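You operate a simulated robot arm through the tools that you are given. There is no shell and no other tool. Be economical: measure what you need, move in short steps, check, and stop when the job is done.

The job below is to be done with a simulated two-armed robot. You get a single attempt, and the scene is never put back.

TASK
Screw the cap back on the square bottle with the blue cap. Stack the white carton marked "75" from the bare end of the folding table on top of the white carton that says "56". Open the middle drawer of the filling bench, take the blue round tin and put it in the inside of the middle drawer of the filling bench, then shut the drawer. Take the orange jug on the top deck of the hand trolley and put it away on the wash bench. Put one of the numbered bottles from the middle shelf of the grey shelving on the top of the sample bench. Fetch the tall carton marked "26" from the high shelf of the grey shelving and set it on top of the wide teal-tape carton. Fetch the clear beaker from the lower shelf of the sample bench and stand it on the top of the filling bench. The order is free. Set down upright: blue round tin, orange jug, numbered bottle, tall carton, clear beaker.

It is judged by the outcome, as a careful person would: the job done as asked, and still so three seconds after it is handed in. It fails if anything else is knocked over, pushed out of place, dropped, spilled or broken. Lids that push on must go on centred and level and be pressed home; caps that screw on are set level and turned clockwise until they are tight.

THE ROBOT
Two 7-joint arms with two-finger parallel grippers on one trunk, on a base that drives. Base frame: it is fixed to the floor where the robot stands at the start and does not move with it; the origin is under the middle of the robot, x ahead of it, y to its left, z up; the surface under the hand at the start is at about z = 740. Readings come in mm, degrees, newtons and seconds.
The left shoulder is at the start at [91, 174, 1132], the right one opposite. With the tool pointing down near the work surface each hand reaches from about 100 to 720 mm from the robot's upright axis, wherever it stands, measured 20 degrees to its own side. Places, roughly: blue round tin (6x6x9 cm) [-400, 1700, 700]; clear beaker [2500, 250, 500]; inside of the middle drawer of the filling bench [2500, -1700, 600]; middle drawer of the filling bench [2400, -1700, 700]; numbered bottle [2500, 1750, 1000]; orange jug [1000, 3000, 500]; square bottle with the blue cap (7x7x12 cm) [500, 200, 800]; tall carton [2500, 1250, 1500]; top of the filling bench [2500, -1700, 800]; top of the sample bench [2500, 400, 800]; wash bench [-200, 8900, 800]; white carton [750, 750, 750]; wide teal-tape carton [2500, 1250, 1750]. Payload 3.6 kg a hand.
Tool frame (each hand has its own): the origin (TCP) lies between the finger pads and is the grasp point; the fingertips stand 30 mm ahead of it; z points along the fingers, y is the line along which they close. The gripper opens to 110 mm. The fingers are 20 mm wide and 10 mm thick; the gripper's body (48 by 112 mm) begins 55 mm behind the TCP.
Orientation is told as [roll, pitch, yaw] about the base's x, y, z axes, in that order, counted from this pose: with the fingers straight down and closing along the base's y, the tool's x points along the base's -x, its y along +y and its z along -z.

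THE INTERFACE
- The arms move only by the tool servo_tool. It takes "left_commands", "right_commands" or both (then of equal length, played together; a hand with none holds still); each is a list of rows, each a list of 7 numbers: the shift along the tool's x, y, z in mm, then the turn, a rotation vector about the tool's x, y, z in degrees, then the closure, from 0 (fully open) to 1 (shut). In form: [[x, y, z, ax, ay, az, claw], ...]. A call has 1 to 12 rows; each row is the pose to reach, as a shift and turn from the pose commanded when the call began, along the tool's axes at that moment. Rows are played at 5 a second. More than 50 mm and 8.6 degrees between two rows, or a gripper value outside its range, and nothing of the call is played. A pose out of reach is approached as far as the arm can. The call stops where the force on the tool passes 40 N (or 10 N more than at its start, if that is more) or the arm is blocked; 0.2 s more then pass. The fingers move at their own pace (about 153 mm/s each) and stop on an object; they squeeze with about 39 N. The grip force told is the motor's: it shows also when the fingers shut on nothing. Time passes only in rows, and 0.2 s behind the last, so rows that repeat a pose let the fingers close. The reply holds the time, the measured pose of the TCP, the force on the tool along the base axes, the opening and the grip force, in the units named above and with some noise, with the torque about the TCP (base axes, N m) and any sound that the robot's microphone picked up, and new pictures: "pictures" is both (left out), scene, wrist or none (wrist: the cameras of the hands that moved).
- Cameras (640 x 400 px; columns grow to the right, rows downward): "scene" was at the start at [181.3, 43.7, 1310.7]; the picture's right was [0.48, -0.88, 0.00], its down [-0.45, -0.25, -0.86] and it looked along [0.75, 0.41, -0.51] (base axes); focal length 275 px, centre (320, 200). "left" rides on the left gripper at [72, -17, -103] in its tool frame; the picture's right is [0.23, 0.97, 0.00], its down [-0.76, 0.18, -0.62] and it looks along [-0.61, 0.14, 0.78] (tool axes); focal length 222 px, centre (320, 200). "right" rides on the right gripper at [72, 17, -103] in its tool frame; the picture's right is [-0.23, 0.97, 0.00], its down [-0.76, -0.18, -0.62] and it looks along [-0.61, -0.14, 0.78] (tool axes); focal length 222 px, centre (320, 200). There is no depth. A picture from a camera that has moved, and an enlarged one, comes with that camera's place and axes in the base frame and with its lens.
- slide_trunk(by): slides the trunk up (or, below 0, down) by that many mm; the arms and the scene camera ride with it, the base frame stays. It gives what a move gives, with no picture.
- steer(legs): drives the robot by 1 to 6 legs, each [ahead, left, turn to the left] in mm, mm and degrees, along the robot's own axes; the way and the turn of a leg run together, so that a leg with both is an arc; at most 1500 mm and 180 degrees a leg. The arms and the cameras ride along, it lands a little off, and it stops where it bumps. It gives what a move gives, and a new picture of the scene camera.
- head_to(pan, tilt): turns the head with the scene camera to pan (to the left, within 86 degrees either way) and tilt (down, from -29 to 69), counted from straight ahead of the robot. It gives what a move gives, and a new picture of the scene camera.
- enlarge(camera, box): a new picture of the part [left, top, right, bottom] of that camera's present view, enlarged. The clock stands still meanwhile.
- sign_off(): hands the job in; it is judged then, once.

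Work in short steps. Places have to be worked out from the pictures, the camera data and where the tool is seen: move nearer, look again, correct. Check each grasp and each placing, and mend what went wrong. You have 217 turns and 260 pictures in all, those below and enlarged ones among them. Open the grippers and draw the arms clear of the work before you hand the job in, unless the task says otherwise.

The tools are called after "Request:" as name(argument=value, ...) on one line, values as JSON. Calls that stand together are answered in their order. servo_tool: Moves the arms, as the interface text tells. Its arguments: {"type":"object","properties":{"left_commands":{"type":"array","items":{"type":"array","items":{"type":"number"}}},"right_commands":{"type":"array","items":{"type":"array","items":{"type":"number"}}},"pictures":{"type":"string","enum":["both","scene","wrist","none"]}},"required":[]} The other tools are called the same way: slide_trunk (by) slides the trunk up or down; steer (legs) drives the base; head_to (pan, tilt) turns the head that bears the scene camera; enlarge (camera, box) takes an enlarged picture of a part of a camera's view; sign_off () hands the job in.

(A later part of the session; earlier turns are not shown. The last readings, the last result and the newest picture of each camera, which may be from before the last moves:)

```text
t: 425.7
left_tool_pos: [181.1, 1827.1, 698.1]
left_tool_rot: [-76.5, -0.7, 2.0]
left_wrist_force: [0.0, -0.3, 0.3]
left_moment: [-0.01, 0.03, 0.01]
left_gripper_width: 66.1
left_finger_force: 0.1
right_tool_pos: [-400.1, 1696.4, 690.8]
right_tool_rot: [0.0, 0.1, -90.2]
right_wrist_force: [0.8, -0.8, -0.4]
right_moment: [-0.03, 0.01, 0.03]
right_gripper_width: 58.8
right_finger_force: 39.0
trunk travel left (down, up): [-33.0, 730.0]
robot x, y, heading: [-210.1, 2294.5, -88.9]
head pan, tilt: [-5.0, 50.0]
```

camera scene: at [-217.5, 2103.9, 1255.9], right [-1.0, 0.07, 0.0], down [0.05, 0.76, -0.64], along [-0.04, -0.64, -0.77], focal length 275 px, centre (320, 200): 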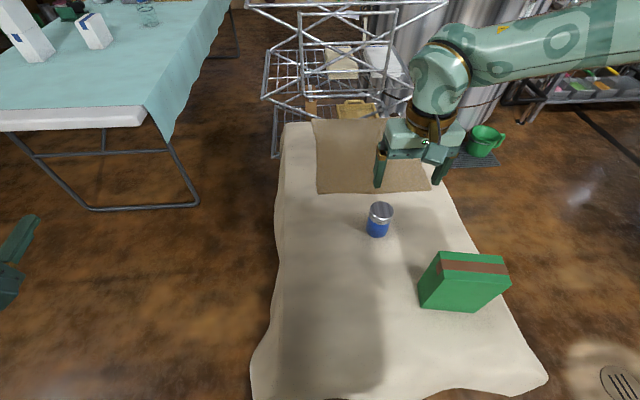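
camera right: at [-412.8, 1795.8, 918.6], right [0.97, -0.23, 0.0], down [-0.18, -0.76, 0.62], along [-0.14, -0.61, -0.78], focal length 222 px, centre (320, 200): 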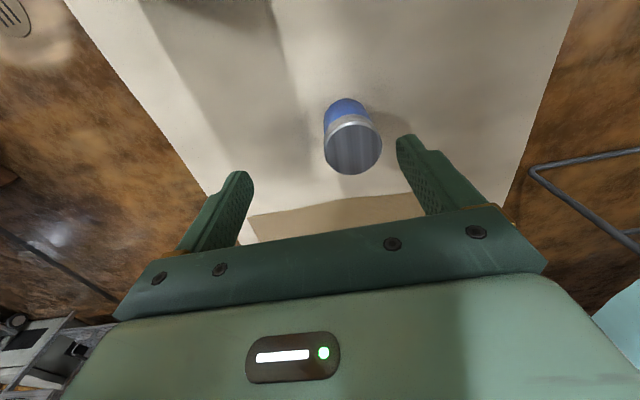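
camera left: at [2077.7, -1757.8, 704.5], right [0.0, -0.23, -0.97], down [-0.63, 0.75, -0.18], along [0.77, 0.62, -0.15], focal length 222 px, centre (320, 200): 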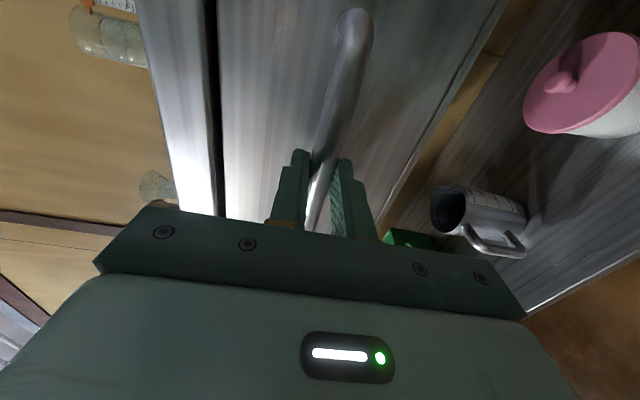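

The tin is gripped. I raise the trunk, then drive back around to the open drawer.

Request:
slide_trunk(by=330)

Request:
steer(legs=[[0, 870, 0], [0, 870, 0], [0, 0, 89], [0, -1300, 0], [0, -1300, 0], [0, -1290, 0]])

Request:
head_to(pan=-8, tilt=45)

```text
t: 429.0
left_tool_pos: [180.4, 1827.3, 1027.3]
left_tool_rot: [-76.5, -0.6, 2.0]
left_wrist_force: [-1.3, -0.5, -0.7]
left_moment: [0.0, 0.01, 0.02]
left_gripper_width: 65.9
left_finger_force: 0.1
right_tool_pos: [-401.1, 1728.9, 1119.1]
right_tool_rot: [0.3, -10.8, -90.1]
right_wrist_force: [-0.4, -0.4, -2.0]
right_moment: [0.01, 0.01, -0.01]
right_gripper_width: 58.9
right_finger_force: 39.1
trunk travel left (down, up): [-363.0, 400.0]
robot x, y, heading: [-215.5, 2294.1, -88.9]
head pan, tilt: [-5.0, 50.0]
```

```text
t: 459.8
left_tool_pos: [1955.1, -1172.3, 1028.4]
left_tool_rot: [-76.5, -0.8, 89.8]
left_wrist_force: [0.0, 0.0, -0.1]
left_moment: [0.02, -0.01, 0.01]
left_gripper_width: 66.2
left_finger_force: 0.1
right_tool_pos: [2030.8, -1755.3, 1119.5]
right_tool_rot: [0.3, -10.8, -2.3]
right_wrist_force: [-0.2, 0.4, -1.6]
right_moment: [0.04, 0.04, 0.02]
right_gripper_width: 58.8
right_finger_force: 39.0
trunk travel left (down, up): [-363.0, 400.0]
robot x, y, heading: [1473.5, -1548.5, -1.2]
head pan, tilt: [-5.0, 50.0]
camera scene: at [1604.3, -1558.5, 1399.2], right [-0.11, -0.99, 0.0], down [-0.76, 0.08, -0.64], along [0.64, -0.07, -0.77], focal length 275 px, centre (320, 200)
```

scene: 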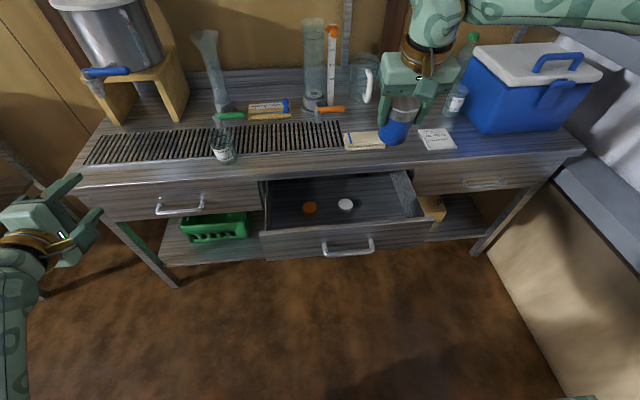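

```text
t: 460.5
left_tool_pos: [1954.8, -1170.8, 1027.1]
left_tool_rot: [-76.6, -0.7, 89.8]
left_wrist_force: [0.0, 0.2, 0.5]
left_moment: [0.01, 0.01, 0.02]
left_gripper_width: 65.9
left_finger_force: 0.0
right_tool_pos: [2030.4, -1756.1, 1120.4]
right_tool_rot: [0.3, -11.0, -2.3]
right_wrist_force: [-0.4, -0.3, -1.7]
right_moment: [-0.03, 0.0, -0.01]
right_gripper_width: 58.6
right_finger_force: 39.4
trunk travel left (down, up): [-363.0, 400.0]
robot x, y, heading: [1473.9, -1547.8, -0.9]
head pan, tilt: [-8.0, 45.0]
camera scene: at [1608.1, -1562.7, 1406.1], right [-0.16, -0.99, 0.0], down [-0.7, 0.11, -0.71], along [0.7, -0.11, -0.71], focal length 275 px, centre (320, 200)
```

scene: 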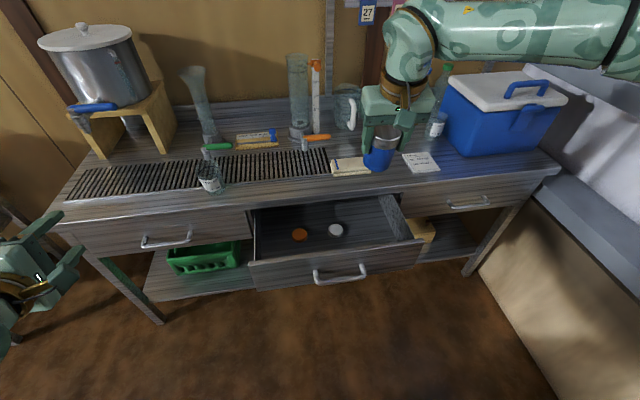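

The tin is in hand. I drive 60 mm ahead, level the hand, and lower the tin to above the drawer's right half.

Request:
steer(legs=[[62, 0, 0.9]])

Request:
servo_tool(right_commands=[[5, -9, 40, 0, 3, 0, 0.7], [10, -18, 80, 0, 6, 0, 0.7], [15, -27, 120, 0, 9, 0, 0.7], [20, -36, 160, 0, 11, 0, 0.7], [25, -45, 200, 0, 11, 0, 0.7], [30, -51, 240, 0, 11, 0, 0.7], [30, -51, 259, 0, 11, 0, 0.7], [30, -51, 259, 0, 11, 0, 0.7]], pictures="scene")

```text
t: 461.5
left_tool_pos: [2012.8, -1164.5, 1027.7]
left_tool_rot: [-76.4, -0.7, 90.6]
left_wrist_force: [-0.4, 0.0, -0.3]
left_moment: [0.0, -0.02, -0.02]
left_gripper_width: 65.9
left_finger_force: 0.0
right_tool_pos: [2098.3, -1747.8, 1117.2]
right_tool_rot: [0.2, -10.7, -1.4]
right_wrist_force: [0.5, 0.1, -1.9]
right_moment: [0.02, 0.05, -0.02]
right_gripper_width: 58.6
right_finger_force: 39.0
trunk travel left (down, up): [-363.0, 400.0]
robot x, y, heading: [1535.0, -1547.2, -0.1]
head pan, tilt: [-8.0, 45.0]
camera scene: at [1673.0, -1561.4, 1405.8], right [-0.14, -0.99, 0.0], down [-0.7, 0.1, -0.71], along [0.7, -0.1, -0.71], focal length 275 px, centre (320, 200)
```

scene: 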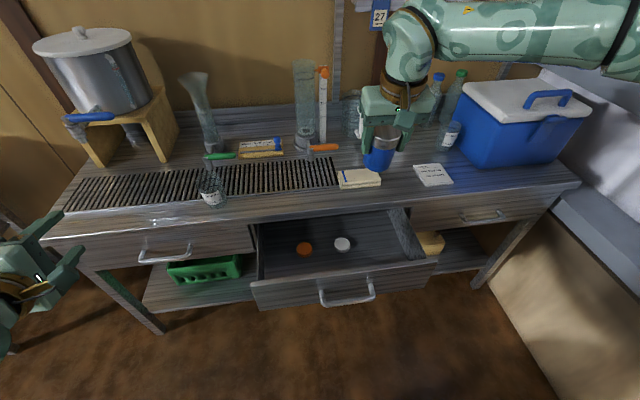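

```text
t: 463.3
left_tool_pos: [2011.6, -1165.2, 1029.1]
left_tool_rot: [-76.5, -0.7, 90.6]
left_wrist_force: [0.7, -0.3, 0.0]
left_moment: [0.0, -0.01, -0.04]
left_gripper_width: 66.1
left_finger_force: 0.0
right_tool_pos: [2046.4, -1838.0, 935.5]
right_tool_rot: [0.3, 0.2, -1.4]
right_wrist_force: [-0.3, -0.1, -1.4]
right_moment: [-0.02, 0.02, 0.0]
right_gripper_width: 58.9
right_finger_force: 38.8
right hand out of reach, approached as far as the arm can: row 2, 3, 4, 5, 6, 7, 8
trunk travel left (down, up): [-363.0, 400.0]
robot x, y, heading: [1535.2, -1548.6, -0.3]
head pan, tilt: [-8.0, 45.0]
camera scene: at [1670.6, -1561.5, 1406.1], right [-0.14, -0.99, 0.0], down [-0.7, 0.1, -0.71], along [0.7, -0.1, -0.71], focal length 275 px, centre (320, 200)
```

scene: 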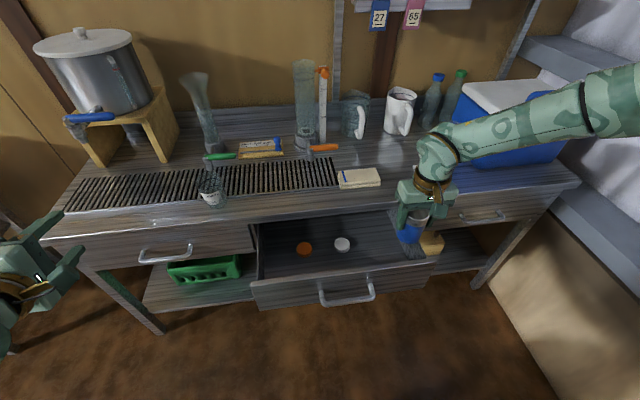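

Reach again, so I use base and trunk instead: shift the base by (+64, +36) and lower the trunk 100 mm.

Request:
steer(legs=[[64, 36, 0]])

Request:
slide_trunk(by=-110)

Request:
enlarge(camera="scene", box=[240, 120, 520, 320])

```text
t: 464.3
left_tool_pos: [2077.7, -1127.6, 1026.1]
left_tool_rot: [-76.4, -0.7, 90.8]
left_wrist_force: [0.5, 0.1, -1.7]
left_moment: [0.0, -0.01, -0.04]
left_gripper_width: 66.0
left_finger_force: 0.1
right_tool_pos: [2112.3, -1800.8, 935.2]
right_tool_rot: [0.2, 0.2, -1.2]
right_wrist_force: [0.1, 0.0, -1.8]
right_moment: [0.03, 0.05, -0.02]
right_gripper_width: 58.8
right_finger_force: 38.9
trunk travel left (down, up): [-363.0, 400.0]
robot x, y, heading: [1601.0, -1514.2, -0.4]
head pan, tilt: [-8.0, 45.0]
camera scene: at [1737.2, -1525.0, 1405.9], right [-0.14, -0.99, 0.0], down [-0.7, 0.1, -0.71], along [0.7, -0.1, -0.71], focal length 275 px, centre (320, 200)
```

scene: 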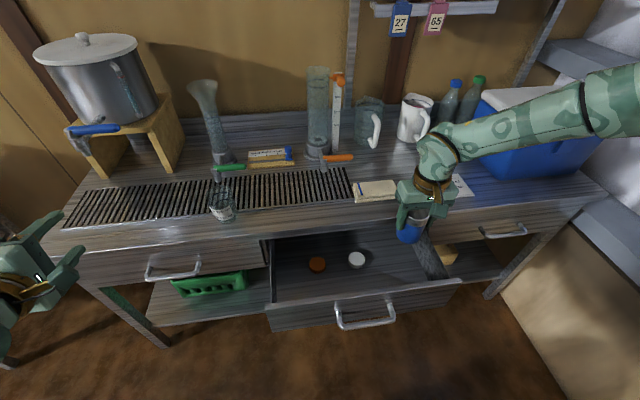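

```text
t: 465.7
left_tool_pos: [2075.0, -1128.9, 918.1]
left_tool_rot: [-76.5, -0.6, 90.7]
left_wrist_force: [-0.2, 0.0, -0.6]
left_moment: [0.0, 0.0, 0.0]
left_gripper_width: 66.0
left_finger_force: 0.1
right_tool_pos: [2110.1, -1801.6, 825.7]
right_tool_rot: [0.3, 0.1, -1.3]
right_wrist_force: [-0.2, 0.0, -1.5]
right_moment: [-0.01, -0.01, 0.01]
right_gripper_width: 58.9
right_finger_force: 38.8
trunk travel left (down, up): [-253.0, 510.0]
robot x, y, heading: [1598.0, -1514.9, -0.6]
head pan, tilt: [-8.0, 45.0]
```

```text
2.00 times, centred on (380, 220) of scene
camera zoom: at [1779.3, -1526.1, 1294.1], right [-0.14, -0.99, 0.0], down [-0.7, 0.1, -0.71], along [0.7, -0.1, -0.71], focal length 549 px, centre (200, 160)
```

zoom: 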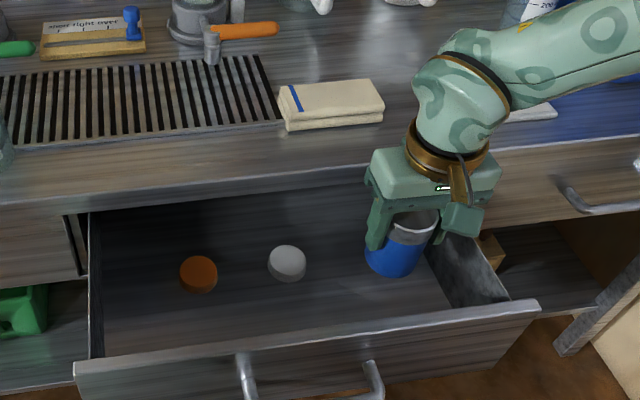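

The tin is inside the drawer's outline with clearance. I lower the trunk 85 mm further.

Request:
slide_trunk(by=-85)

Request:
servo_tool(right_commands=[[0, 0, 5, 0, 0, 0, 0.7], [0, 0, 10, 0, 0, 0, 0.7], [0, 0, 15, 0, 0, 0, 0.7], [0, 0, 20, 0, 0, 0, 0.7]], pictures="none")

```text
t: 466.9
left_tool_pos: [2075.7, -1129.5, 834.2]
left_tool_rot: [-76.6, -0.6, 90.8]
left_wrist_force: [-1.0, 0.5, 0.4]
left_moment: [0.0, 0.01, 0.04]
left_gripper_width: 65.9
left_finger_force: 0.1
right_tool_pos: [2110.3, -1800.6, 740.8]
right_tool_rot: [0.3, 0.0, -1.3]
right_wrist_force: [0.3, 0.4, -1.6]
right_moment: [0.01, -0.01, 0.01]
right_gripper_width: 58.7
right_finger_force: 38.9
trunk travel left (down, up): [-168.0, 595.0]
robot x, y, heading: [1599.2, -1513.3, -0.2]
head pan, tilt: [-8.0, 45.0]
```

```text
t: 467.9
left_tool_pos: [2076.2, -1128.6, 833.4]
left_tool_rot: [-76.5, -0.7, 90.7]
left_wrist_force: [0.3, -0.9, -0.1]
left_moment: [0.04, 0.01, 0.01]
left_gripper_width: 65.9
left_finger_force: 0.2
right_tool_pos: [2111.7, -1801.1, 720.5]
right_tool_rot: [0.3, 0.1, -1.3]
right_wrist_force: [0.5, -0.4, -2.0]
right_moment: [-0.03, 0.02, -0.01]
right_gripper_width: 58.7
right_finger_force: 38.7
trunk travel left (down, up): [-168.0, 595.0]
robot x, y, heading: [1596.5, -1512.4, -0.2]
head pan, tilt: [-8.0, 45.0]
```

Not touching yet, so I continue down in small steps.

Request:
servo_tool(right_commands=[[0, 0, 5, 0, 0, 0, 0.7], [0, 0, 10, 0, 0, 0, 0.7], [0, 0, 15, 0, 0, 0, 0.7], [0, 0, 20, 0, 0, 0, 0.7], [0, 0, 25, 0, 0, 0, 0.7], [0, 0, 30, 0, 0, 0, 0.7], [0, 0, 35, 0, 0, 0, 0.7]], pictures="none")

```text
t: 469.5
left_tool_pos: [2075.5, -1129.5, 833.8]
left_tool_rot: [-76.6, -0.7, 90.8]
left_wrist_force: [-0.5, 0.7, 0.3]
left_moment: [-0.01, 0.04, -0.01]
left_gripper_width: 66.1
left_finger_force: 0.1
right_tool_pos: [2114.7, -1800.6, 692.4]
right_tool_rot: [0.3, -0.7, -1.4]
right_wrist_force: [0.5, -2.0, 24.7]
right_moment: [-0.51, 0.24, -0.02]
right_gripper_width: 58.5
right_finger_force: 38.6
trunk travel left (down, up): [-168.0, 595.0]
robot x, y, heading: [1601.5, -1516.7, -0.2]
head pan, tilt: [-8.0, 45.0]
stopped in row 7 (right hand): the force on the tool passed its limit at 47 N (the readings are from after the stop); the commanded pose is now the measured one
```

The tin touched the drawer bottom (TCP 692, so its top is well below the drawer's rim). I ease up, open moderately, and lift out.

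Request:
servo_tool(right_commands=[[0, 0, -2, 0, 0, 0, 0.7], [0, 0, -2, 0, 0, 0, 0.4], [0, 0, -2, 0, 0, 0, 0.27], [0, 0, -2, 0, 0, 0, 0.27], [0, 0, -45, 0, 0, 0, 0.27], [0, 0, -90, 0, 0, 0, 0.27], [0, 0, -135, 0, 0, 0, 0.27], [0, 0, -180, 0, 0, 0, 0.27]], pictures="scene")

```text
t: 471.3
left_tool_pos: [2076.1, -1129.4, 832.5]
left_tool_rot: [-76.5, -0.7, 90.6]
left_wrist_force: [0.0, 0.1, -0.4]
left_moment: [0.01, 0.0, 0.03]
left_gripper_width: 66.0
left_finger_force: 0.1
right_tool_pos: [2112.8, -1802.7, 869.8]
right_tool_rot: [0.3, -0.2, -1.3]
right_wrist_force: [-0.3, -0.4, -0.7]
right_moment: [0.0, -0.03, 0.01]
right_gripper_width: 80.5
right_finger_force: 0.1
trunk travel left (down, up): [-168.0, 595.0]
robot x, y, heading: [1597.3, -1515.4, -0.4]
head pan, tilt: [-8.0, 45.0]
camera scene: at [1824.1, -1526.3, 1205.4], right [-0.14, -0.99, 0.0], down [-0.7, 0.1, -0.71], along [0.7, -0.1, -0.71], focal length 275 px, centre (320, 200)
```

scene: 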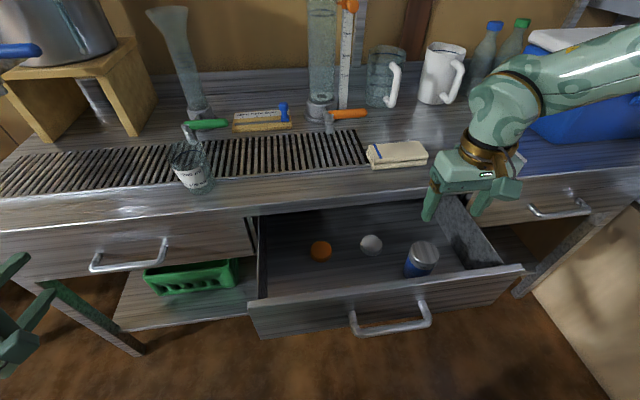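

The tin stands upright in the drawer. To shut it, I back off, bring the left hand level and inward, and raise the right hand clear.

Request:
steer(legs=[[-160, 0, 0]])

Request:
servo_tool(left_commands=[[40, 0, 0, 2.3, 0, 0, 0.4], [80, 0, 0, 4.6, 0, 0, 0.4], [120, 0, 0, 6.9, 0, 0, 0.4], [160, 0, 0, 9.2, 0, 0, 0.4], [200, 0, 0, 11.5, 0, 0, 0.4], [240, 0, 0, 13.5, 0, 0, 0.4], [240, 0, 0, 13.5, 0, 0, 0.4]], right_commands=[[0, 0, -25, 0, 0, 0, 0], [0, 0, -50, 0, 0, 0, 0], [0, 0, -75, 0, 0, 0, 0], [0, 0, -100, 0, 0, 0, 0], [0, 0, -125, 0, 0, 0, 0], [0, 0, -150, 0, 0, 0, 0], [0, 0, -170, 0, 0, 0, 0]], pictures="none")

```text
t: 472.8
left_tool_pos: [1915.8, -1128.4, 833.9]
left_tool_rot: [-76.5, -0.7, 90.6]
left_wrist_force: [-0.2, -0.3, -0.1]
left_moment: [-0.01, 0.01, 0.0]
left_gripper_width: 66.0
left_finger_force: 0.0
right_tool_pos: [1952.6, -1801.8, 868.7]
right_tool_rot: [0.4, -0.4, -1.4]
right_wrist_force: [-0.3, -0.1, 0.2]
right_moment: [0.02, -0.03, 0.02]
right_gripper_width: 80.3
right_finger_force: 0.1
trunk travel left (down, up): [-168.0, 595.0]
robot x, y, heading: [1441.1, -1515.6, -0.3]
head pan, tilt: [-8.0, 45.0]
camera scene: at [1664.3, -1525.8, 1205.5], right [-0.14, -0.99, 0.0], down [-0.7, 0.1, -0.71], along [0.7, -0.1, -0.71], focal length 275 px, centre (320, 200)
```

scene: 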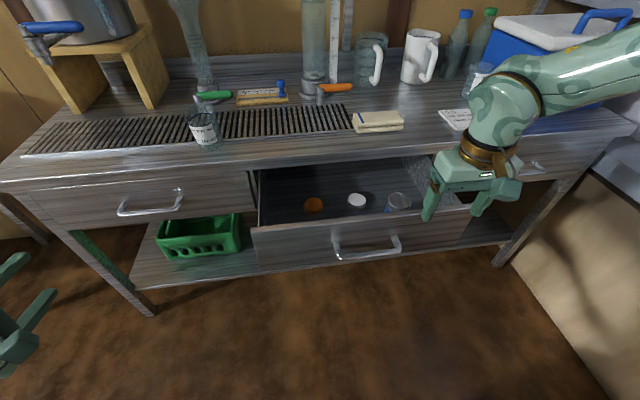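

```text
t: 473.9
left_tool_pos: [1919.2, -1297.4, 830.8]
left_tool_rot: [-87.4, -11.8, 85.9]
left_wrist_force: [-0.4, 0.3, 1.3]
left_moment: [0.0, 0.02, -0.01]
left_gripper_width: 66.2
left_finger_force: 0.1
right_tool_pos: [1951.8, -1803.1, 980.2]
right_tool_rot: [0.3, -0.2, -1.4]
right_wrist_force: [0.5, 0.2, 0.1]
right_moment: [0.02, 0.0, 0.03]
right_gripper_width: 110.1
right_finger_force: 0.0
trunk travel left (down, up): [-168.0, 595.0]
robot x, y, heading: [1437.8, -1509.6, -0.1]
head pan, tilt: [-8.0, 45.0]
stopped in row 5 (left hand): the arm was blocked; the commanded pose is now the measured one
```

The left wrist hit a limit slightly rolled, but that is fine for pushing. I strafe in front of the drawer and lower the trunk.

Request:
steer(legs=[[0, -393, 0]])

Request:
slide_trunk(by=-138)

```text
t: 476.4
left_tool_pos: [1918.4, -1692.9, 831.0]
left_tool_rot: [-87.4, -11.7, 85.7]
left_wrist_force: [0.2, -0.1, -0.1]
left_moment: [-0.01, -0.05, -0.02]
left_gripper_width: 65.7
left_finger_force: 0.0
right_tool_pos: [1950.9, -2198.7, 978.7]
right_tool_rot: [0.3, -0.4, -1.4]
right_wrist_force: [-0.1, 0.1, 0.5]
right_moment: [-0.02, 0.02, 0.03]
right_gripper_width: 110.1
right_finger_force: 0.2
trunk travel left (down, up): [-168.0, 595.0]
robot x, y, heading: [1438.7, -1907.7, -0.3]
head pan, tilt: [-8.0, 45.0]
camera scene: at [1663.0, -1922.1, 1205.2], right [-0.15, -0.99, 0.0], down [-0.7, 0.1, -0.71], along [0.7, -0.1, -0.71], focal length 275 px, centre (320, 200)
```

scene: 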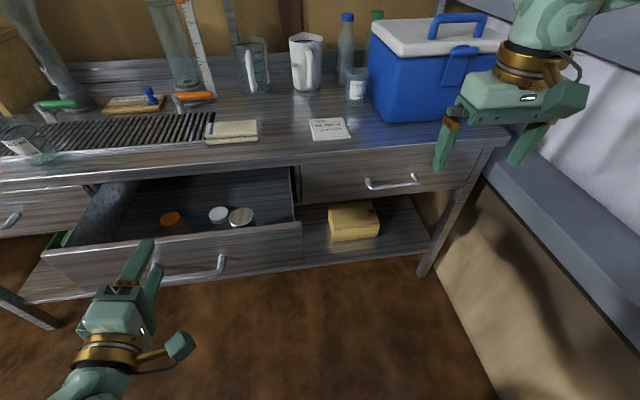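

```text
t: 478.0
left_tool_pos: [1926.1, -1692.2, 666.0]
left_tool_rot: [-82.3, -12.1, 84.2]
left_wrist_force: [0.6, 0.2, -0.6]
left_moment: [0.03, -0.02, -0.03]
left_gripper_width: 66.0
left_finger_force: 0.2
right_tool_pos: [1949.0, -2198.1, 842.8]
right_tool_rot: [0.2, -0.3, -1.4]
right_wrist_force: [0.9, 0.0, 0.1]
right_moment: [-0.01, -0.02, 0.01]
right_gripper_width: 110.0
right_finger_force: 0.0
trunk travel left (down, up): [-30.0, 733.0]
robot x, y, heading: [1436.6, -1908.8, -0.5]
head pan, tilt: [-8.0, 45.0]
```

I raise slightly so the fingers straddle the bar, and lift the right hand clear of the bench.

Request:
slide_trunk(by=18)

Request:
servo_tool(right_commands=[[20, 0, -40, 0, 0, 0, 0], [40, 0, -80, 0, 0, 0, 0], [60, 0, -120, 0, 0, 0, 0], [80, 0, -160, 0, 0, 0, 0]], pictures="none")

Request:
steer(legs=[[200, 0, 0.5]])

```text
t: 478.7
left_tool_pos: [1923.1, -1694.4, 678.9]
left_tool_rot: [-81.5, -13.3, 82.6]
left_wrist_force: [0.1, -0.2, 0.1]
left_moment: [0.01, 0.01, 0.01]
left_gripper_width: 66.0
left_finger_force: 0.1
right_tool_pos: [1951.3, -2199.2, 858.6]
right_tool_rot: [0.4, -0.2, -1.4]
right_wrist_force: [0.4, 0.2, -0.1]
right_moment: [0.0, 0.0, -0.01]
right_gripper_width: 109.9
right_finger_force: 0.1
trunk travel left (down, up): [-48.0, 715.0]
robot x, y, heading: [1437.9, -1909.6, -0.4]
head pan, tilt: [-8.0, 45.0]
```

```text
t: 479.7
left_tool_pos: [1923.1, -1692.0, 681.6]
left_tool_rot: [-81.9, -13.6, 82.9]
left_wrist_force: [-1.4, 0.9, 0.2]
left_moment: [0.0, 0.02, 0.0]
left_gripper_width: 65.9
left_finger_force: 0.1
right_tool_pos: [1882.3, -2197.2, 990.4]
right_tool_rot: [0.2, -0.5, -1.5]
right_wrist_force: [0.0, -0.1, 0.3]
right_moment: [-0.03, 0.01, 0.0]
right_gripper_width: 109.9
right_finger_force: 0.0
right hand out of reach, approached as far as the arm can: row 4
trunk travel left (down, up): [-48.0, 715.0]
robot x, y, heading: [1434.2, -1911.8, -0.5]
head pan, tilt: [-8.0, 45.0]
```

```text
t: 481.3
left_tool_pos: [2125.1, -1688.1, 681.8]
left_tool_rot: [-82.1, -13.6, 83.3]
left_wrist_force: [0.0, -0.2, -0.1]
left_moment: [-0.02, 0.0, 0.05]
left_gripper_width: 66.2
left_finger_force: 0.1
right_tool_pos: [2087.9, -2194.9, 989.6]
right_tool_rot: [0.2, -0.3, -1.0]
right_wrist_force: [0.4, -0.2, -0.8]
right_moment: [-0.05, 0.02, 0.01]
right_gripper_width: 109.7
right_finger_force: 0.1
trunk travel left (down, up): [-48.0, 715.0]
robot x, y, heading: [1638.0, -1912.1, 0.1]
head pan, tilt: [-8.0, 45.0]
camera scene: at [1937.8, -1920.1, 1076.4], right [-0.14, -0.99, 0.0], down [-0.7, 0.1, -0.71], along [0.7, -0.1, -0.71], focal length 275 px, centre (320, 200)
```

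scene: 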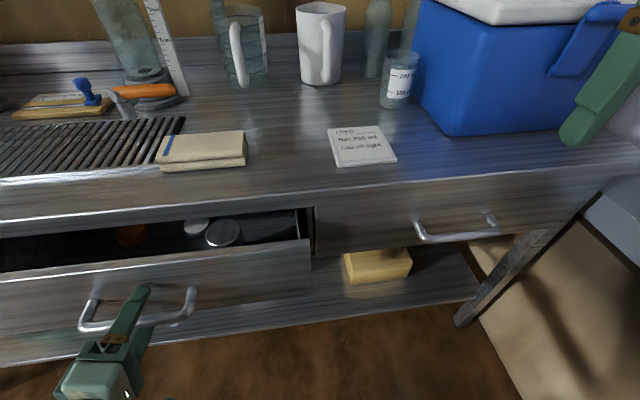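

The drawer is closing smoothly. I push the remaining distance.

Request:
steer(legs=[[85, 0, 0]])

```text
t: 482.4
left_tool_pos: [2203.1, -1687.3, 682.7]
left_tool_rot: [-81.9, -13.9, 83.2]
left_wrist_force: [-6.4, 0.1, 1.1]
left_moment: [0.01, -0.27, -0.03]
left_gripper_width: 65.5
left_finger_force: 0.1
right_tool_pos: [2169.6, -2193.3, 988.5]
right_tool_rot: [0.1, -0.3, -0.9]
right_wrist_force: [0.0, -0.8, 0.3]
right_moment: [0.04, 0.0, 0.03]
right_gripper_width: 109.9
right_finger_force: 0.0
trunk travel left (down, up): [-48.0, 715.0]
robot x, y, heading: [1724.0, -1907.0, 0.3]
head pan, tilt: [-8.0, 45.0]
stopped in leg 1: the force on the tool passed its limit at 162 N (the readings are from after the stop); the commanded pose is now the measured one
camera scene: at [2018.2, -1919.2, 1076.8], right [-0.13, -0.99, 0.0], down [-0.7, 0.1, -0.71], along [0.7, -0.1, -0.71], focal length 275 px, centre (320, 200)
```

scene: 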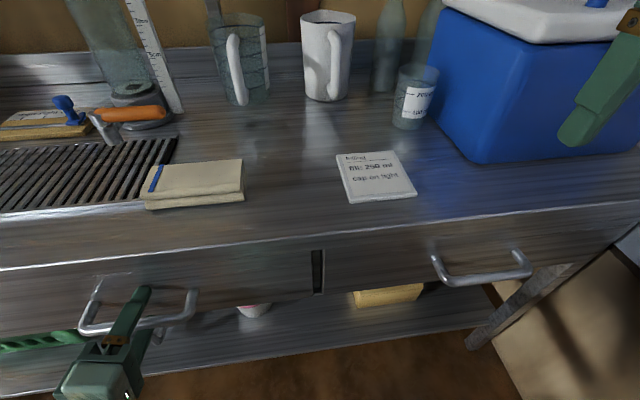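

The drawer is shut flush with the tin inside. I back away and raise the trunk before heading to the trolley for the jug.

Request:
steer(legs=[[-240, 0, 0]])

Request:
slide_trunk(by=250)

Request:
steer(legs=[[0, 1455, 0], [0, 1455, 0], [0, 1455, 0], [0, 0, 90], [0, 480, 0]])

Request:
head_to(pan=5, tilt=40)

```text
t: 484.2
left_tool_pos: [1962.5, -1688.5, 682.9]
left_tool_rot: [-82.0, -13.8, 83.3]
left_wrist_force: [0.6, 0.5, -0.2]
left_moment: [0.02, -0.02, -0.01]
left_gripper_width: 65.9
left_finger_force: 0.1
right_tool_pos: [1926.3, -2194.2, 989.5]
right_tool_rot: [0.2, -0.3, -0.9]
right_wrist_force: [0.0, -0.9, -0.1]
right_moment: [0.0, -0.01, 0.0]
right_gripper_width: 110.0
right_finger_force: 0.0
trunk travel left (down, up): [-48.0, 715.0]
robot x, y, heading: [1478.6, -1913.9, 0.4]
head pan, tilt: [-8.0, 45.0]
camera scene: at [1776.7, -1919.9, 1076.7], right [-0.13, -0.99, 0.0], down [-0.7, 0.09, -0.71], along [0.7, -0.09, -0.71], focal length 275 px, centre (320, 200)
```

scene: 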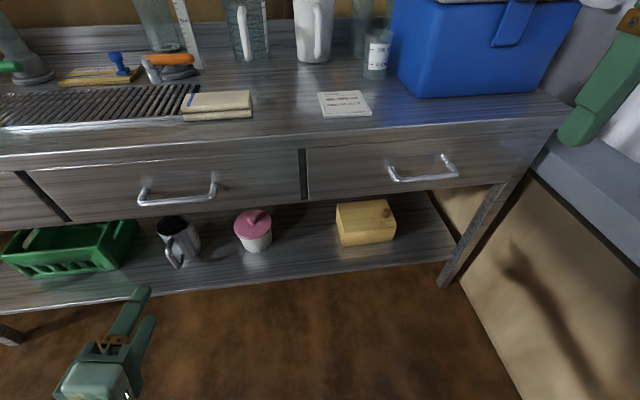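

```text
t: 486.8
left_tool_pos: [1959.1, -1681.6, 927.3]
left_tool_rot: [-80.8, -16.5, 82.1]
left_wrist_force: [-1.4, 0.3, 0.0]
left_moment: [-0.03, 0.0, -0.01]
left_gripper_width: 65.9
left_finger_force: 0.0
right_tool_pos: [1797.1, -2194.6, 1322.4]
right_tool_rot: [1.0, -17.3, -1.3]
right_wrist_force: [1.2, 0.1, -0.3]
right_moment: [-0.01, 0.0, -0.05]
right_gripper_width: 110.0
right_finger_force: 0.1
trunk travel left (down, up): [-298.0, 465.0]
robot x, y, heading: [1478.5, -1910.7, 0.2]
head pan, tilt: [-8.0, 45.0]
```

```text
t: 512.6
left_tool_pos: [1192.4, 2938.5, 935.6]
left_tool_rot: [-82.2, -15.9, 169.1]
left_wrist_force: [0.1, 0.1, -0.3]
left_moment: [0.02, 0.03, 0.0]
left_gripper_width: 65.9
left_finger_force: 0.0
right_tool_pos: [1691.9, 2754.6, 1322.2]
right_tool_rot: [0.9, -17.3, 86.2]
right_wrist_force: [0.7, -0.1, 0.0]
right_moment: [-0.03, 0.02, 0.0]
right_gripper_width: 109.8
right_finger_force: 0.1
trunk travel left (down, up): [-298.0, 465.0]
robot x, y, heading: [1391.1, 2443.7, 87.9]
head pan, tilt: [-8.0, 45.0]
stopped in leg 5: the force on the tool passed its limit at 153 N (the readings are from after the stop); the commanded pose is now the measured one
camera scene: at [1410.9, 2605.2, 1340.0], right [0.98, -0.18, 0.0], down [-0.13, -0.7, -0.71], along [0.12, 0.7, -0.71], focal length 275 px, centre (320, 200)
```

scene: 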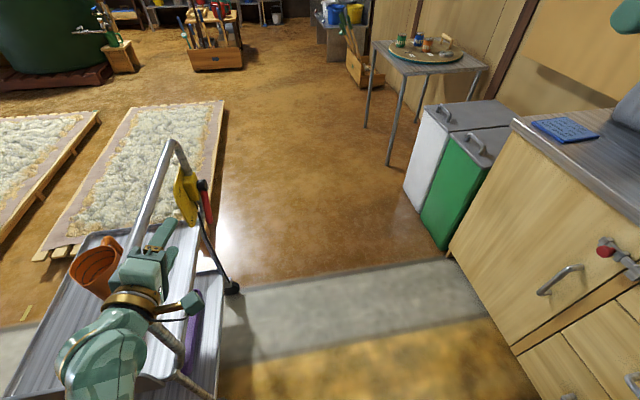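

```text
t: 513.4
left_tool_pos: [1192.3, 2938.9, 935.3]
left_tool_rot: [-82.2, -15.9, 169.1]
left_wrist_force: [5.6, 1.6, -1.8]
left_moment: [0.15, -0.23, 0.3]
left_gripper_width: 66.0
left_finger_force: 0.0
right_tool_pos: [1690.0, 2753.5, 1322.4]
right_tool_rot: [0.9, -17.4, 86.2]
right_wrist_force: [-0.4, 0.1, -0.2]
right_moment: [0.02, 0.01, 0.03]
right_gripper_width: 109.9
right_finger_force: 0.0
trunk travel left (down, up): [-298.0, 465.0]
robot x, y, heading: [1392.5, 2443.2, 87.7]
head pan, tilt: [5.0, 40.0]
camera scene: at [1391.3, 2610.3, 1347.3], right [1.0, 0.05, 0.0], down [0.03, -0.64, -0.77], along [-0.04, 0.76, -0.64], focal length 275 px, centre (320, 200)
```

scene: 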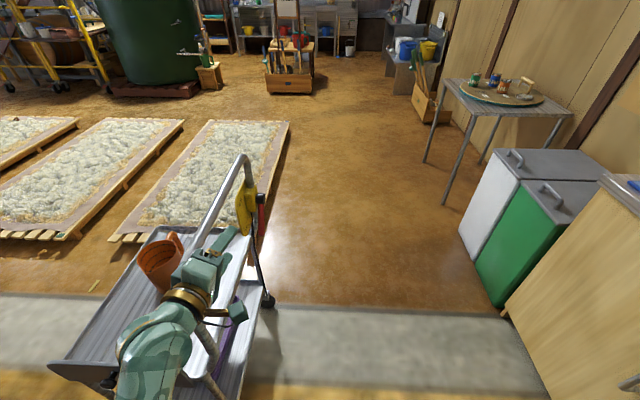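

The left hand brushed the trolley's handle bar, and the jug still stands. I strafe away from it and zoom in on the jug.

Request:
steer(legs=[[0, -200, 0]])

Request:
enlarge(camera="scene", box=[20, 200, 220, 360])

```text
t: 515.0
left_tool_pos: [1393.8, 2930.5, 935.9]
left_tool_rot: [-82.2, -15.9, 169.1]
left_wrist_force: [0.7, -1.2, -0.1]
left_moment: [0.02, -0.02, 0.0]
left_gripper_width: 65.8
left_finger_force: 0.0
right_tool_pos: [1891.3, 2744.8, 1321.1]
right_tool_rot: [1.0, -17.3, 86.2]
right_wrist_force: [0.7, 0.6, 0.3]
right_moment: [0.03, 0.06, 0.0]
right_gripper_width: 109.7
right_finger_force: 0.0
trunk travel left (down, up): [-298.0, 465.0]
robot x, y, heading: [1594.7, 2436.8, 87.6]
head pan, tilt: [5.0, 40.0]
camera scene: at [1593.4, 2602.3, 1347.3], right [1.0, 0.05, 0.0], down [0.03, -0.64, -0.77], along [-0.04, 0.76, -0.64], focal length 275 px, centre (320, 200)
```

scene: 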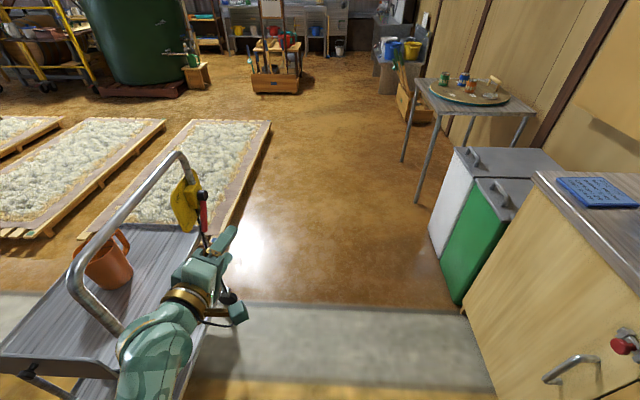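

```text
2.50 times, centred on (120, 280) of scene
camera zoom: at [1593.4, 2602.3, 1347.3], right [1.0, 0.05, 0.0], down [0.03, -0.64, -0.77], along [-0.04, 0.76, -0.64], focal length 687 px, centre (820, 0)
```

zoom: 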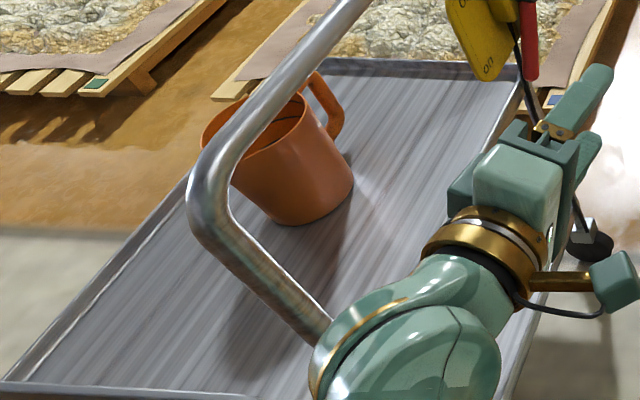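

The jug is a wide orange jug with its handle toward (+x, +y), too wide for the gripper, so I will grip its rim wall from above. I go round to the trolley's open west side, facing +x.

Request:
steer(legs=[[0, 0, -87.6], [-1300, 0, 0], [0, 800, 0]])

Request:
servo_tool(right_commands=[[-15, 0, 0, 0, 6, 0, 0], [-30, 0, 0, 0, 12, 0, 0], [-45, 0, 0, 0, 17.3, 0, 0], [-45, 0, 0, 0, 17.3, 0, 0]], pictures="none")

Request:
head_to(pan=0, tilt=45)

```text
t: 529.1
left_tool_pos: [769.2, 3449.9, 935.2]
left_tool_rot: [-82.2, -15.8, 82.2]
left_wrist_force: [0.0, 0.2, 0.3]
left_moment: [0.01, -0.01, -0.04]
left_gripper_width: 66.3
left_finger_force: 0.1
right_tool_pos: [610.6, 2942.3, 1322.4]
right_tool_rot: [0.8, -17.2, -0.6]
right_wrist_force: [-0.9, 0.1, -0.5]
right_moment: [0.03, 0.0, 0.04]
right_gripper_width: 109.9
right_finger_force: 0.0
trunk travel left (down, up): [-298.0, 465.0]
robot x, y, heading: [287.9, 3221.3, 0.8]
head pan, tilt: [5.0, 40.0]
camera scene: at [451.4, 3233.0, 1347.3], right [0.1, -0.99, 0.0], down [-0.64, -0.07, -0.77], along [0.76, 0.08, -0.64], focal length 275 px, centre (320, 200)
```

scene: 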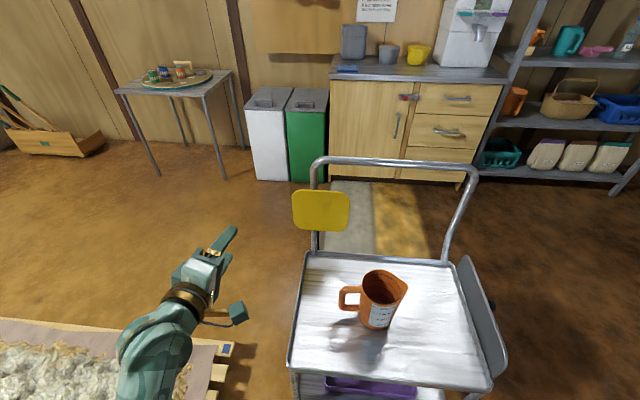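

```text
t: 530.1
left_tool_pos: [767.9, 3447.9, 936.2]
left_tool_rot: [-82.1, -16.0, 82.1]
left_wrist_force: [-0.8, 0.1, 0.4]
left_moment: [-0.02, -0.02, 0.04]
left_gripper_width: 65.7
left_finger_force: 0.0
right_tool_pos: [618.5, 2986.1, 1307.4]
right_tool_rot: [0.8, 0.0, -0.5]
right_wrist_force: [-0.1, -0.4, -0.2]
right_moment: [0.03, 0.03, -0.02]
right_gripper_width: 110.0
right_finger_force: 0.1
right hand out of reach, approached as far as the arm can: row 1, 2, 3, 4
trunk travel left (down, up): [-298.0, 465.0]
robot x, y, heading: [286.7, 3219.2, 1.0]
head pan, tilt: [5.0, 40.0]
```

```text
t: 530.7
left_tool_pos: [769.4, 3448.3, 935.0]
left_tool_rot: [-82.3, -16.0, 82.2]
left_wrist_force: [0.1, 0.7, 0.7]
left_moment: [0.01, 0.04, 0.0]
left_gripper_width: 66.1
left_finger_force: 0.0
right_tool_pos: [618.7, 2987.5, 1306.0]
right_tool_rot: [0.8, 0.0, -0.5]
right_wrist_force: [-0.8, -0.3, -0.4]
right_moment: [0.0, -0.01, -0.01]
right_gripper_width: 110.1
right_finger_force: 0.0
trunk travel left (down, up): [-298.0, 465.0]
robot x, y, heading: [287.0, 3224.3, 0.8]
head pan, tilt: [0.0, 45.0]
camera scene: at [448.3, 3225.1, 1340.1], right [0.02, -1.0, 0.0], down [-0.71, -0.01, -0.71], along [0.71, 0.01, -0.71], focal length 275 px, centre (320, 200)
```

scene: 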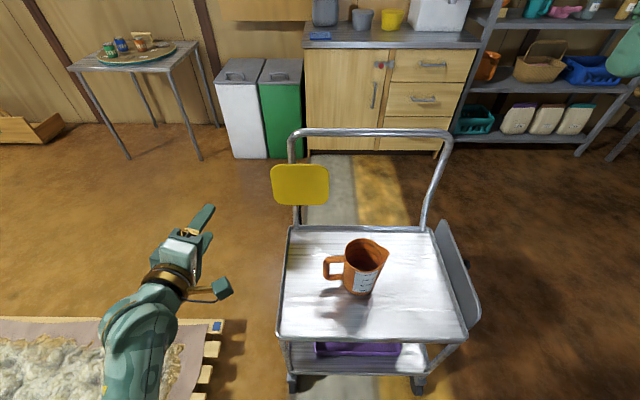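

From here the jug shows its handle on the left, its rim about 110 mm wide at z≈755 and its centre near (850, 3110). I rotate the right hand to close along x and bring it above the near rim wall.

Request:
servo_tool(right_commands=[[-7, 11, 34, 0, 0, 8.2, 0], [-14, 22, 68, 0, 0, 16.4, 0], [-21, 33, 102, 0, 0, 24.6, 0], [-28, 44, 136, 0, 0, 32.8, 0], [-35, 55, 170, 0, 0, 41, 0], [-42, 66, 204, 0, 0, 49.2, 0], [-49, 77, 238, 0, 0, 57.4, 0], [-56, 88, 272, 0, 0, 65.6, 0.2], [-63, 99, 306, 0, 0, 73.8, 0.4], [-70, 110, 340, 0, 0, 82, 0.5], [-80, 120, 370, 0, 0, 90, 0.5], [-80, 120, 370, 0, 0, 90, 0.5]], pictures="wrist")

```text
t: 533.3
left_tool_pos: [768.5, 3449.8, 935.2]
left_tool_rot: [-82.3, -15.8, 82.3]
left_wrist_force: [-0.4, -0.5, 1.1]
left_moment: [0.01, 0.0, -0.01]
left_gripper_width: 66.2
left_finger_force: 0.0
right_tool_pos: [697.4, 3101.4, 943.3]
right_tool_rot: [0.0, 0.8, -90.7]
right_wrist_force: [-0.7, -0.3, 0.5]
right_moment: [0.01, -0.01, -0.03]
right_gripper_width: 55.0
right_finger_force: 0.1
right hand out of reach, approached as far as the arm can: row 11, 12
trunk travel left (down, up): [-298.0, 465.0]
robot x, y, heading: [287.1, 3222.6, 0.8]
head pan, tilt: [0.0, 45.0]
camera right: at [715.5, 3171.7, 1047.7], right [0.97, -0.24, 0.0], down [-0.19, -0.77, 0.61], along [-0.15, -0.59, -0.79], focal length 222 px, centre (320, 200)
```

right: 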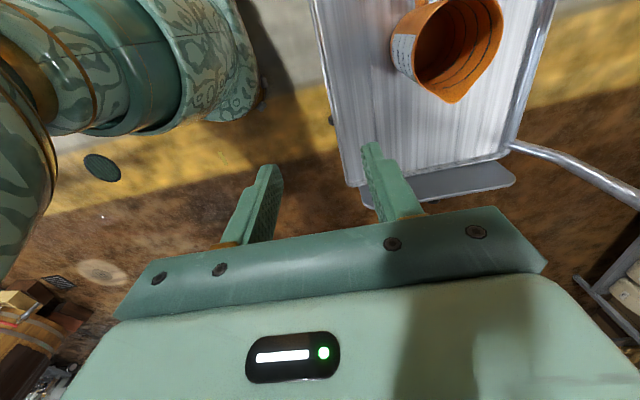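

The rim is confirmed at centre (853, 3119), about 92 mm wide. I advance 80 mm and lower the trunk 100 mm to get in reach.

Request:
steer(legs=[[80, 0, -0.8]])

Request:
slide_trunk(by=-100)

Request:
enlarge(camera="right", box=[0, 0, 640, 400])

```text
t: 534.4
left_tool_pos: [853.4, 3442.8, 933.7]
left_tool_rot: [-82.1, -15.8, 81.3]
left_wrist_force: [-0.2, 0.1, 0.0]
left_moment: [-0.02, 0.0, -0.01]
left_gripper_width: 66.1
left_finger_force: 0.1
right_tool_pos: [776.0, 3095.8, 943.4]
right_tool_rot: [-0.1, 0.8, -91.2]
right_wrist_force: [1.1, -0.4, 0.2]
right_moment: [-0.03, 0.05, -0.02]
right_gripper_width: 55.3
right_finger_force: 0.1
trunk travel left (down, up): [-298.0, 465.0]
robot x, y, heading: [369.7, 3223.1, 0.1]
head pan, tilt: [0.0, 45.0]
camera scene: at [530.2, 3223.5, 1339.8], right [0.0, -1.0, 0.0], down [-0.71, 0.0, -0.71], along [0.71, 0.0, -0.71], focal length 275 px, centre (320, 200)
```

scene: 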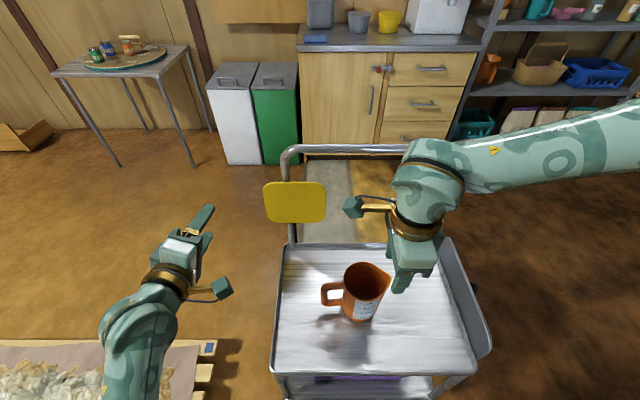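

```text
t: 535.7
left_tool_pos: [852.1, 3443.3, 835.2]
left_tool_rot: [-82.2, -15.9, 81.3]
left_wrist_force: [0.2, 0.4, 0.5]
left_moment: [-0.01, 0.01, 0.02]
left_gripper_width: 65.8
left_finger_force: 0.1
right_tool_pos: [776.2, 3096.5, 844.3]
right_tool_rot: [0.1, 0.8, -91.3]
right_wrist_force: [0.4, 0.1, 0.4]
right_moment: [0.01, 0.0, 0.02]
right_gripper_width: 55.0
right_finger_force: 0.0
trunk travel left (down, up): [-198.0, 565.0]
robot x, y, heading: [363.7, 3223.9, -0.0]
head pan, tilt: [0.0, 45.0]
```

```text
1.00 times, centred on (320, 200) of right (not enlarged: the box is as wide or as high as the picture)
camera zoom: at [794.1, 3166.2, 948.4], right [0.97, -0.25, 0.0], down [-0.2, -0.77, 0.61], along [-0.15, -0.59, -0.79], focal length 222 px, centre (320, 200)
```

zoom: 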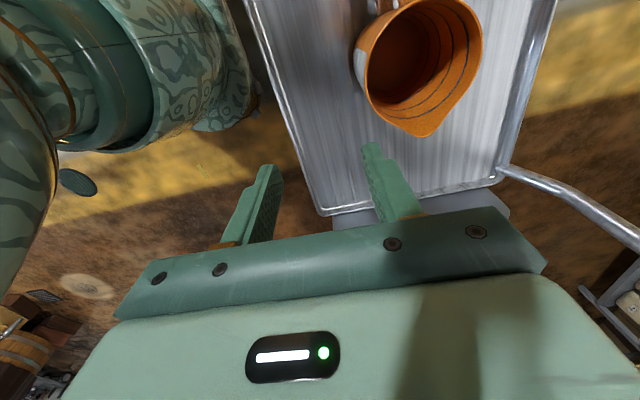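

The rim's near wall is at about (829, 3122). I shift over it at this safe height and look again.

Request:
servo_tool(right_commands=[[12, 27, 0, 0, -0.8, 0, 0.36], [24, 53, 0, 0, -0.8, 0, 0.36], [24, 53, 0, 0, -0.8, 0, 0.36]], pictures="wrist")

```text
t: 536.5
left_tool_pos: [851.4, 3442.9, 835.4]
left_tool_rot: [-82.1, -15.8, 81.3]
left_wrist_force: [0.0, 0.7, -0.4]
left_moment: [0.01, 0.0, -0.02]
left_gripper_width: 66.1
left_finger_force: 0.0
right_tool_pos: [823.7, 3103.7, 847.0]
right_tool_rot: [0.0, 0.1, -91.3]
right_wrist_force: [-0.1, 0.0, 1.3]
right_moment: [0.0, 0.02, 0.04]
right_gripper_width: 70.1
right_finger_force: 0.1
right hand out of reach, approached as far as the arm can: row 2, 3
trunk travel left (down, up): [-198.0, 565.0]
robot x, y, heading: [367.3, 3222.8, -0.2]
head pan, tilt: [0.0, 45.0]
camera right: at [844.2, 3175.5, 951.5], right [0.97, -0.25, 0.0], down [-0.2, -0.76, 0.62], along [-0.15, -0.6, -0.78], focal length 222 px, centre (320, 200)
```

right: 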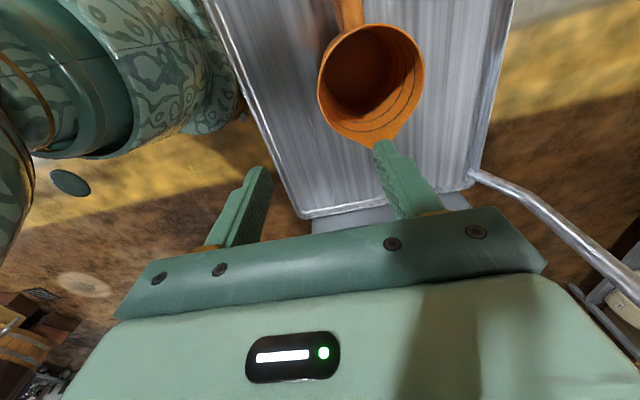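

The rim is now clear: z≈690, with its near wall at x≈831, y≈3118. I lower the trunk 100 mm, then make the final approach.

Request:
slide_trunk(by=-100)

Request:
servo_tool(right_commands=[[7, 4, 0, 0, 0, 0, 0.36], [14, 8, 0, 0, 0, 0, 0.36], [14, 8, 0, 0, 0, 0, 0.36]], pictures="wrist")

```text
t: 537.9
left_tool_pos: [852.3, 3442.0, 735.6]
left_tool_rot: [-82.2, -15.8, 81.3]
left_wrist_force: [-0.1, 0.9, 0.1]
left_moment: [0.02, -0.02, 0.0]
left_gripper_width: 65.8
left_finger_force: 0.0
right_tool_pos: [823.8, 3105.4, 747.9]
right_tool_rot: [0.1, 0.0, -91.2]
right_wrist_force: [-0.4, 0.2, 0.1]
right_moment: [-0.01, 0.0, 0.02]
right_gripper_width: 70.3
right_finger_force: 0.0
trunk travel left (down, up): [-98.0, 665.0]
robot x, y, heading: [366.4, 3224.4, 0.1]
head pan, tilt: [0.0, 45.0]
```

```text
t: 538.6
left_tool_pos: [851.4, 3442.8, 734.4]
left_tool_rot: [-82.2, -15.8, 81.4]
left_wrist_force: [-0.8, 0.2, -0.3]
left_moment: [0.02, -0.01, -0.03]
left_gripper_width: 66.1
left_finger_force: 0.1
right_tool_pos: [834.5, 3118.0, 748.1]
right_tool_rot: [0.0, 0.1, -91.3]
right_wrist_force: [-0.5, -0.8, -0.4]
right_moment: [-0.01, 0.0, 0.02]
right_gripper_width: 70.5
right_finger_force: 0.1
trunk travel left (down, up): [-98.0, 665.0]
robot x, y, heading: [366.9, 3225.6, -0.1]
head pan, tilt: [0.0, 45.0]
camera right: at [853.1, 3189.6, 851.7], right [0.97, -0.25, 0.0], down [-0.2, -0.76, 0.62], along [-0.15, -0.6, -0.78], focal length 222 px, centre (320, 200)
```

right: 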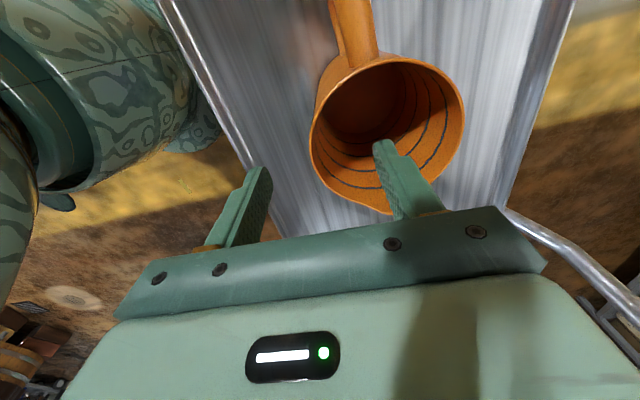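

Well placed: one finger over the opening, one outside. I descend 80 mm and close on the wall.

Request:
servo_tool(right_commands=[[0, -5, 25, 0, 0, 0, 0.36], [0, -6, 50, 0, 0, 0, 0.36], [0, -6, 70, 0, 0, 0, 0.36], [0, -6, 80, 0, 0, 0, 0.36], [0, -6, 80, 0, 0, 0, 0.36], [0, -6, 80, 0, 0, 0, 0.7], [0, -6, 80, 0, 0, 0, 1], [0, -6, 80, 0, 0, 0, 1]], pictures="wrist")

```text
t: 540.5
left_tool_pos: [853.3, 3442.1, 735.7]
left_tool_rot: [-82.2, -15.8, 81.4]
left_wrist_force: [0.7, -0.3, -0.6]
left_moment: [0.0, 0.01, 0.03]
left_gripper_width: 66.3
left_finger_force: 0.0
right_tool_pos: [827.0, 3102.9, 675.9]
right_tool_rot: [0.1, 0.2, -91.2]
right_wrist_force: [4.4, 0.7, 10.7]
right_moment: [-0.15, -1.43, 0.15]
right_gripper_width: 7.2
right_finger_force: 38.6
right hand out of reach, approached as far as the arm can: row 2, 3, 4, 5, 6, 7, 8
trunk travel left (down, up): [-98.0, 665.0]
robot x, y, heading: [367.8, 3225.1, -0.3]
head pan, tilt: [0.0, 45.0]
camera right: at [845.2, 3173.3, 779.6], right [0.97, -0.25, 0.0], down [-0.2, -0.76, 0.62], along [-0.15, -0.6, -0.78], focal length 222 px, centre (320, 200)
```

right: 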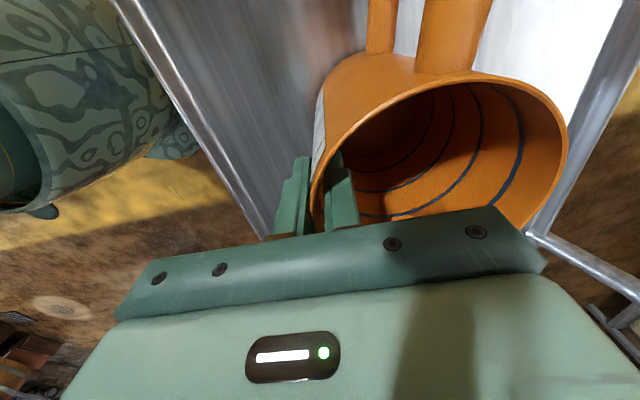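

The wall is gripped (7 mm). I lift gently with the trunk and check.

Request:
slide_trunk(by=80)

Request:
enlarge(camera="scene", box=[220, 120, 520, 400])

```text
t: 541.6
left_tool_pos: [854.2, 3442.2, 815.2]
left_tool_rot: [-82.1, -15.8, 81.3]
left_wrist_force: [0.1, -0.3, 0.1]
left_moment: [-0.02, -0.03, 0.0]
left_gripper_width: 66.0
left_finger_force: 0.2
right_tool_pos: [820.4, 3100.4, 790.6]
right_tool_rot: [5.9, 0.3, -91.2]
right_wrist_force: [-0.1, 0.7, -1.5]
right_moment: [0.0, 0.07, 0.0]
right_gripper_width: 7.4
right_finger_force: 39.2
trunk travel left (down, up): [-178.0, 585.0]
robot x, y, heading: [366.7, 3220.1, -0.0]
head pan, tilt: [0.0, 45.0]
```

```text
1.43 times, centred on (370, 260) of scene
camera zoom: at [588.7, 3223.6, 1215.5], right [0.0, -1.0, 0.0], down [-0.71, 0.0, -0.71], along [0.71, 0.0, -0.71], focal length 392 px, centre (249, 114)
```

zoom: 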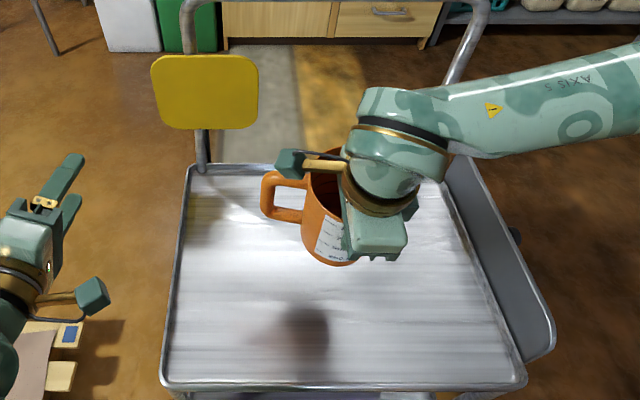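

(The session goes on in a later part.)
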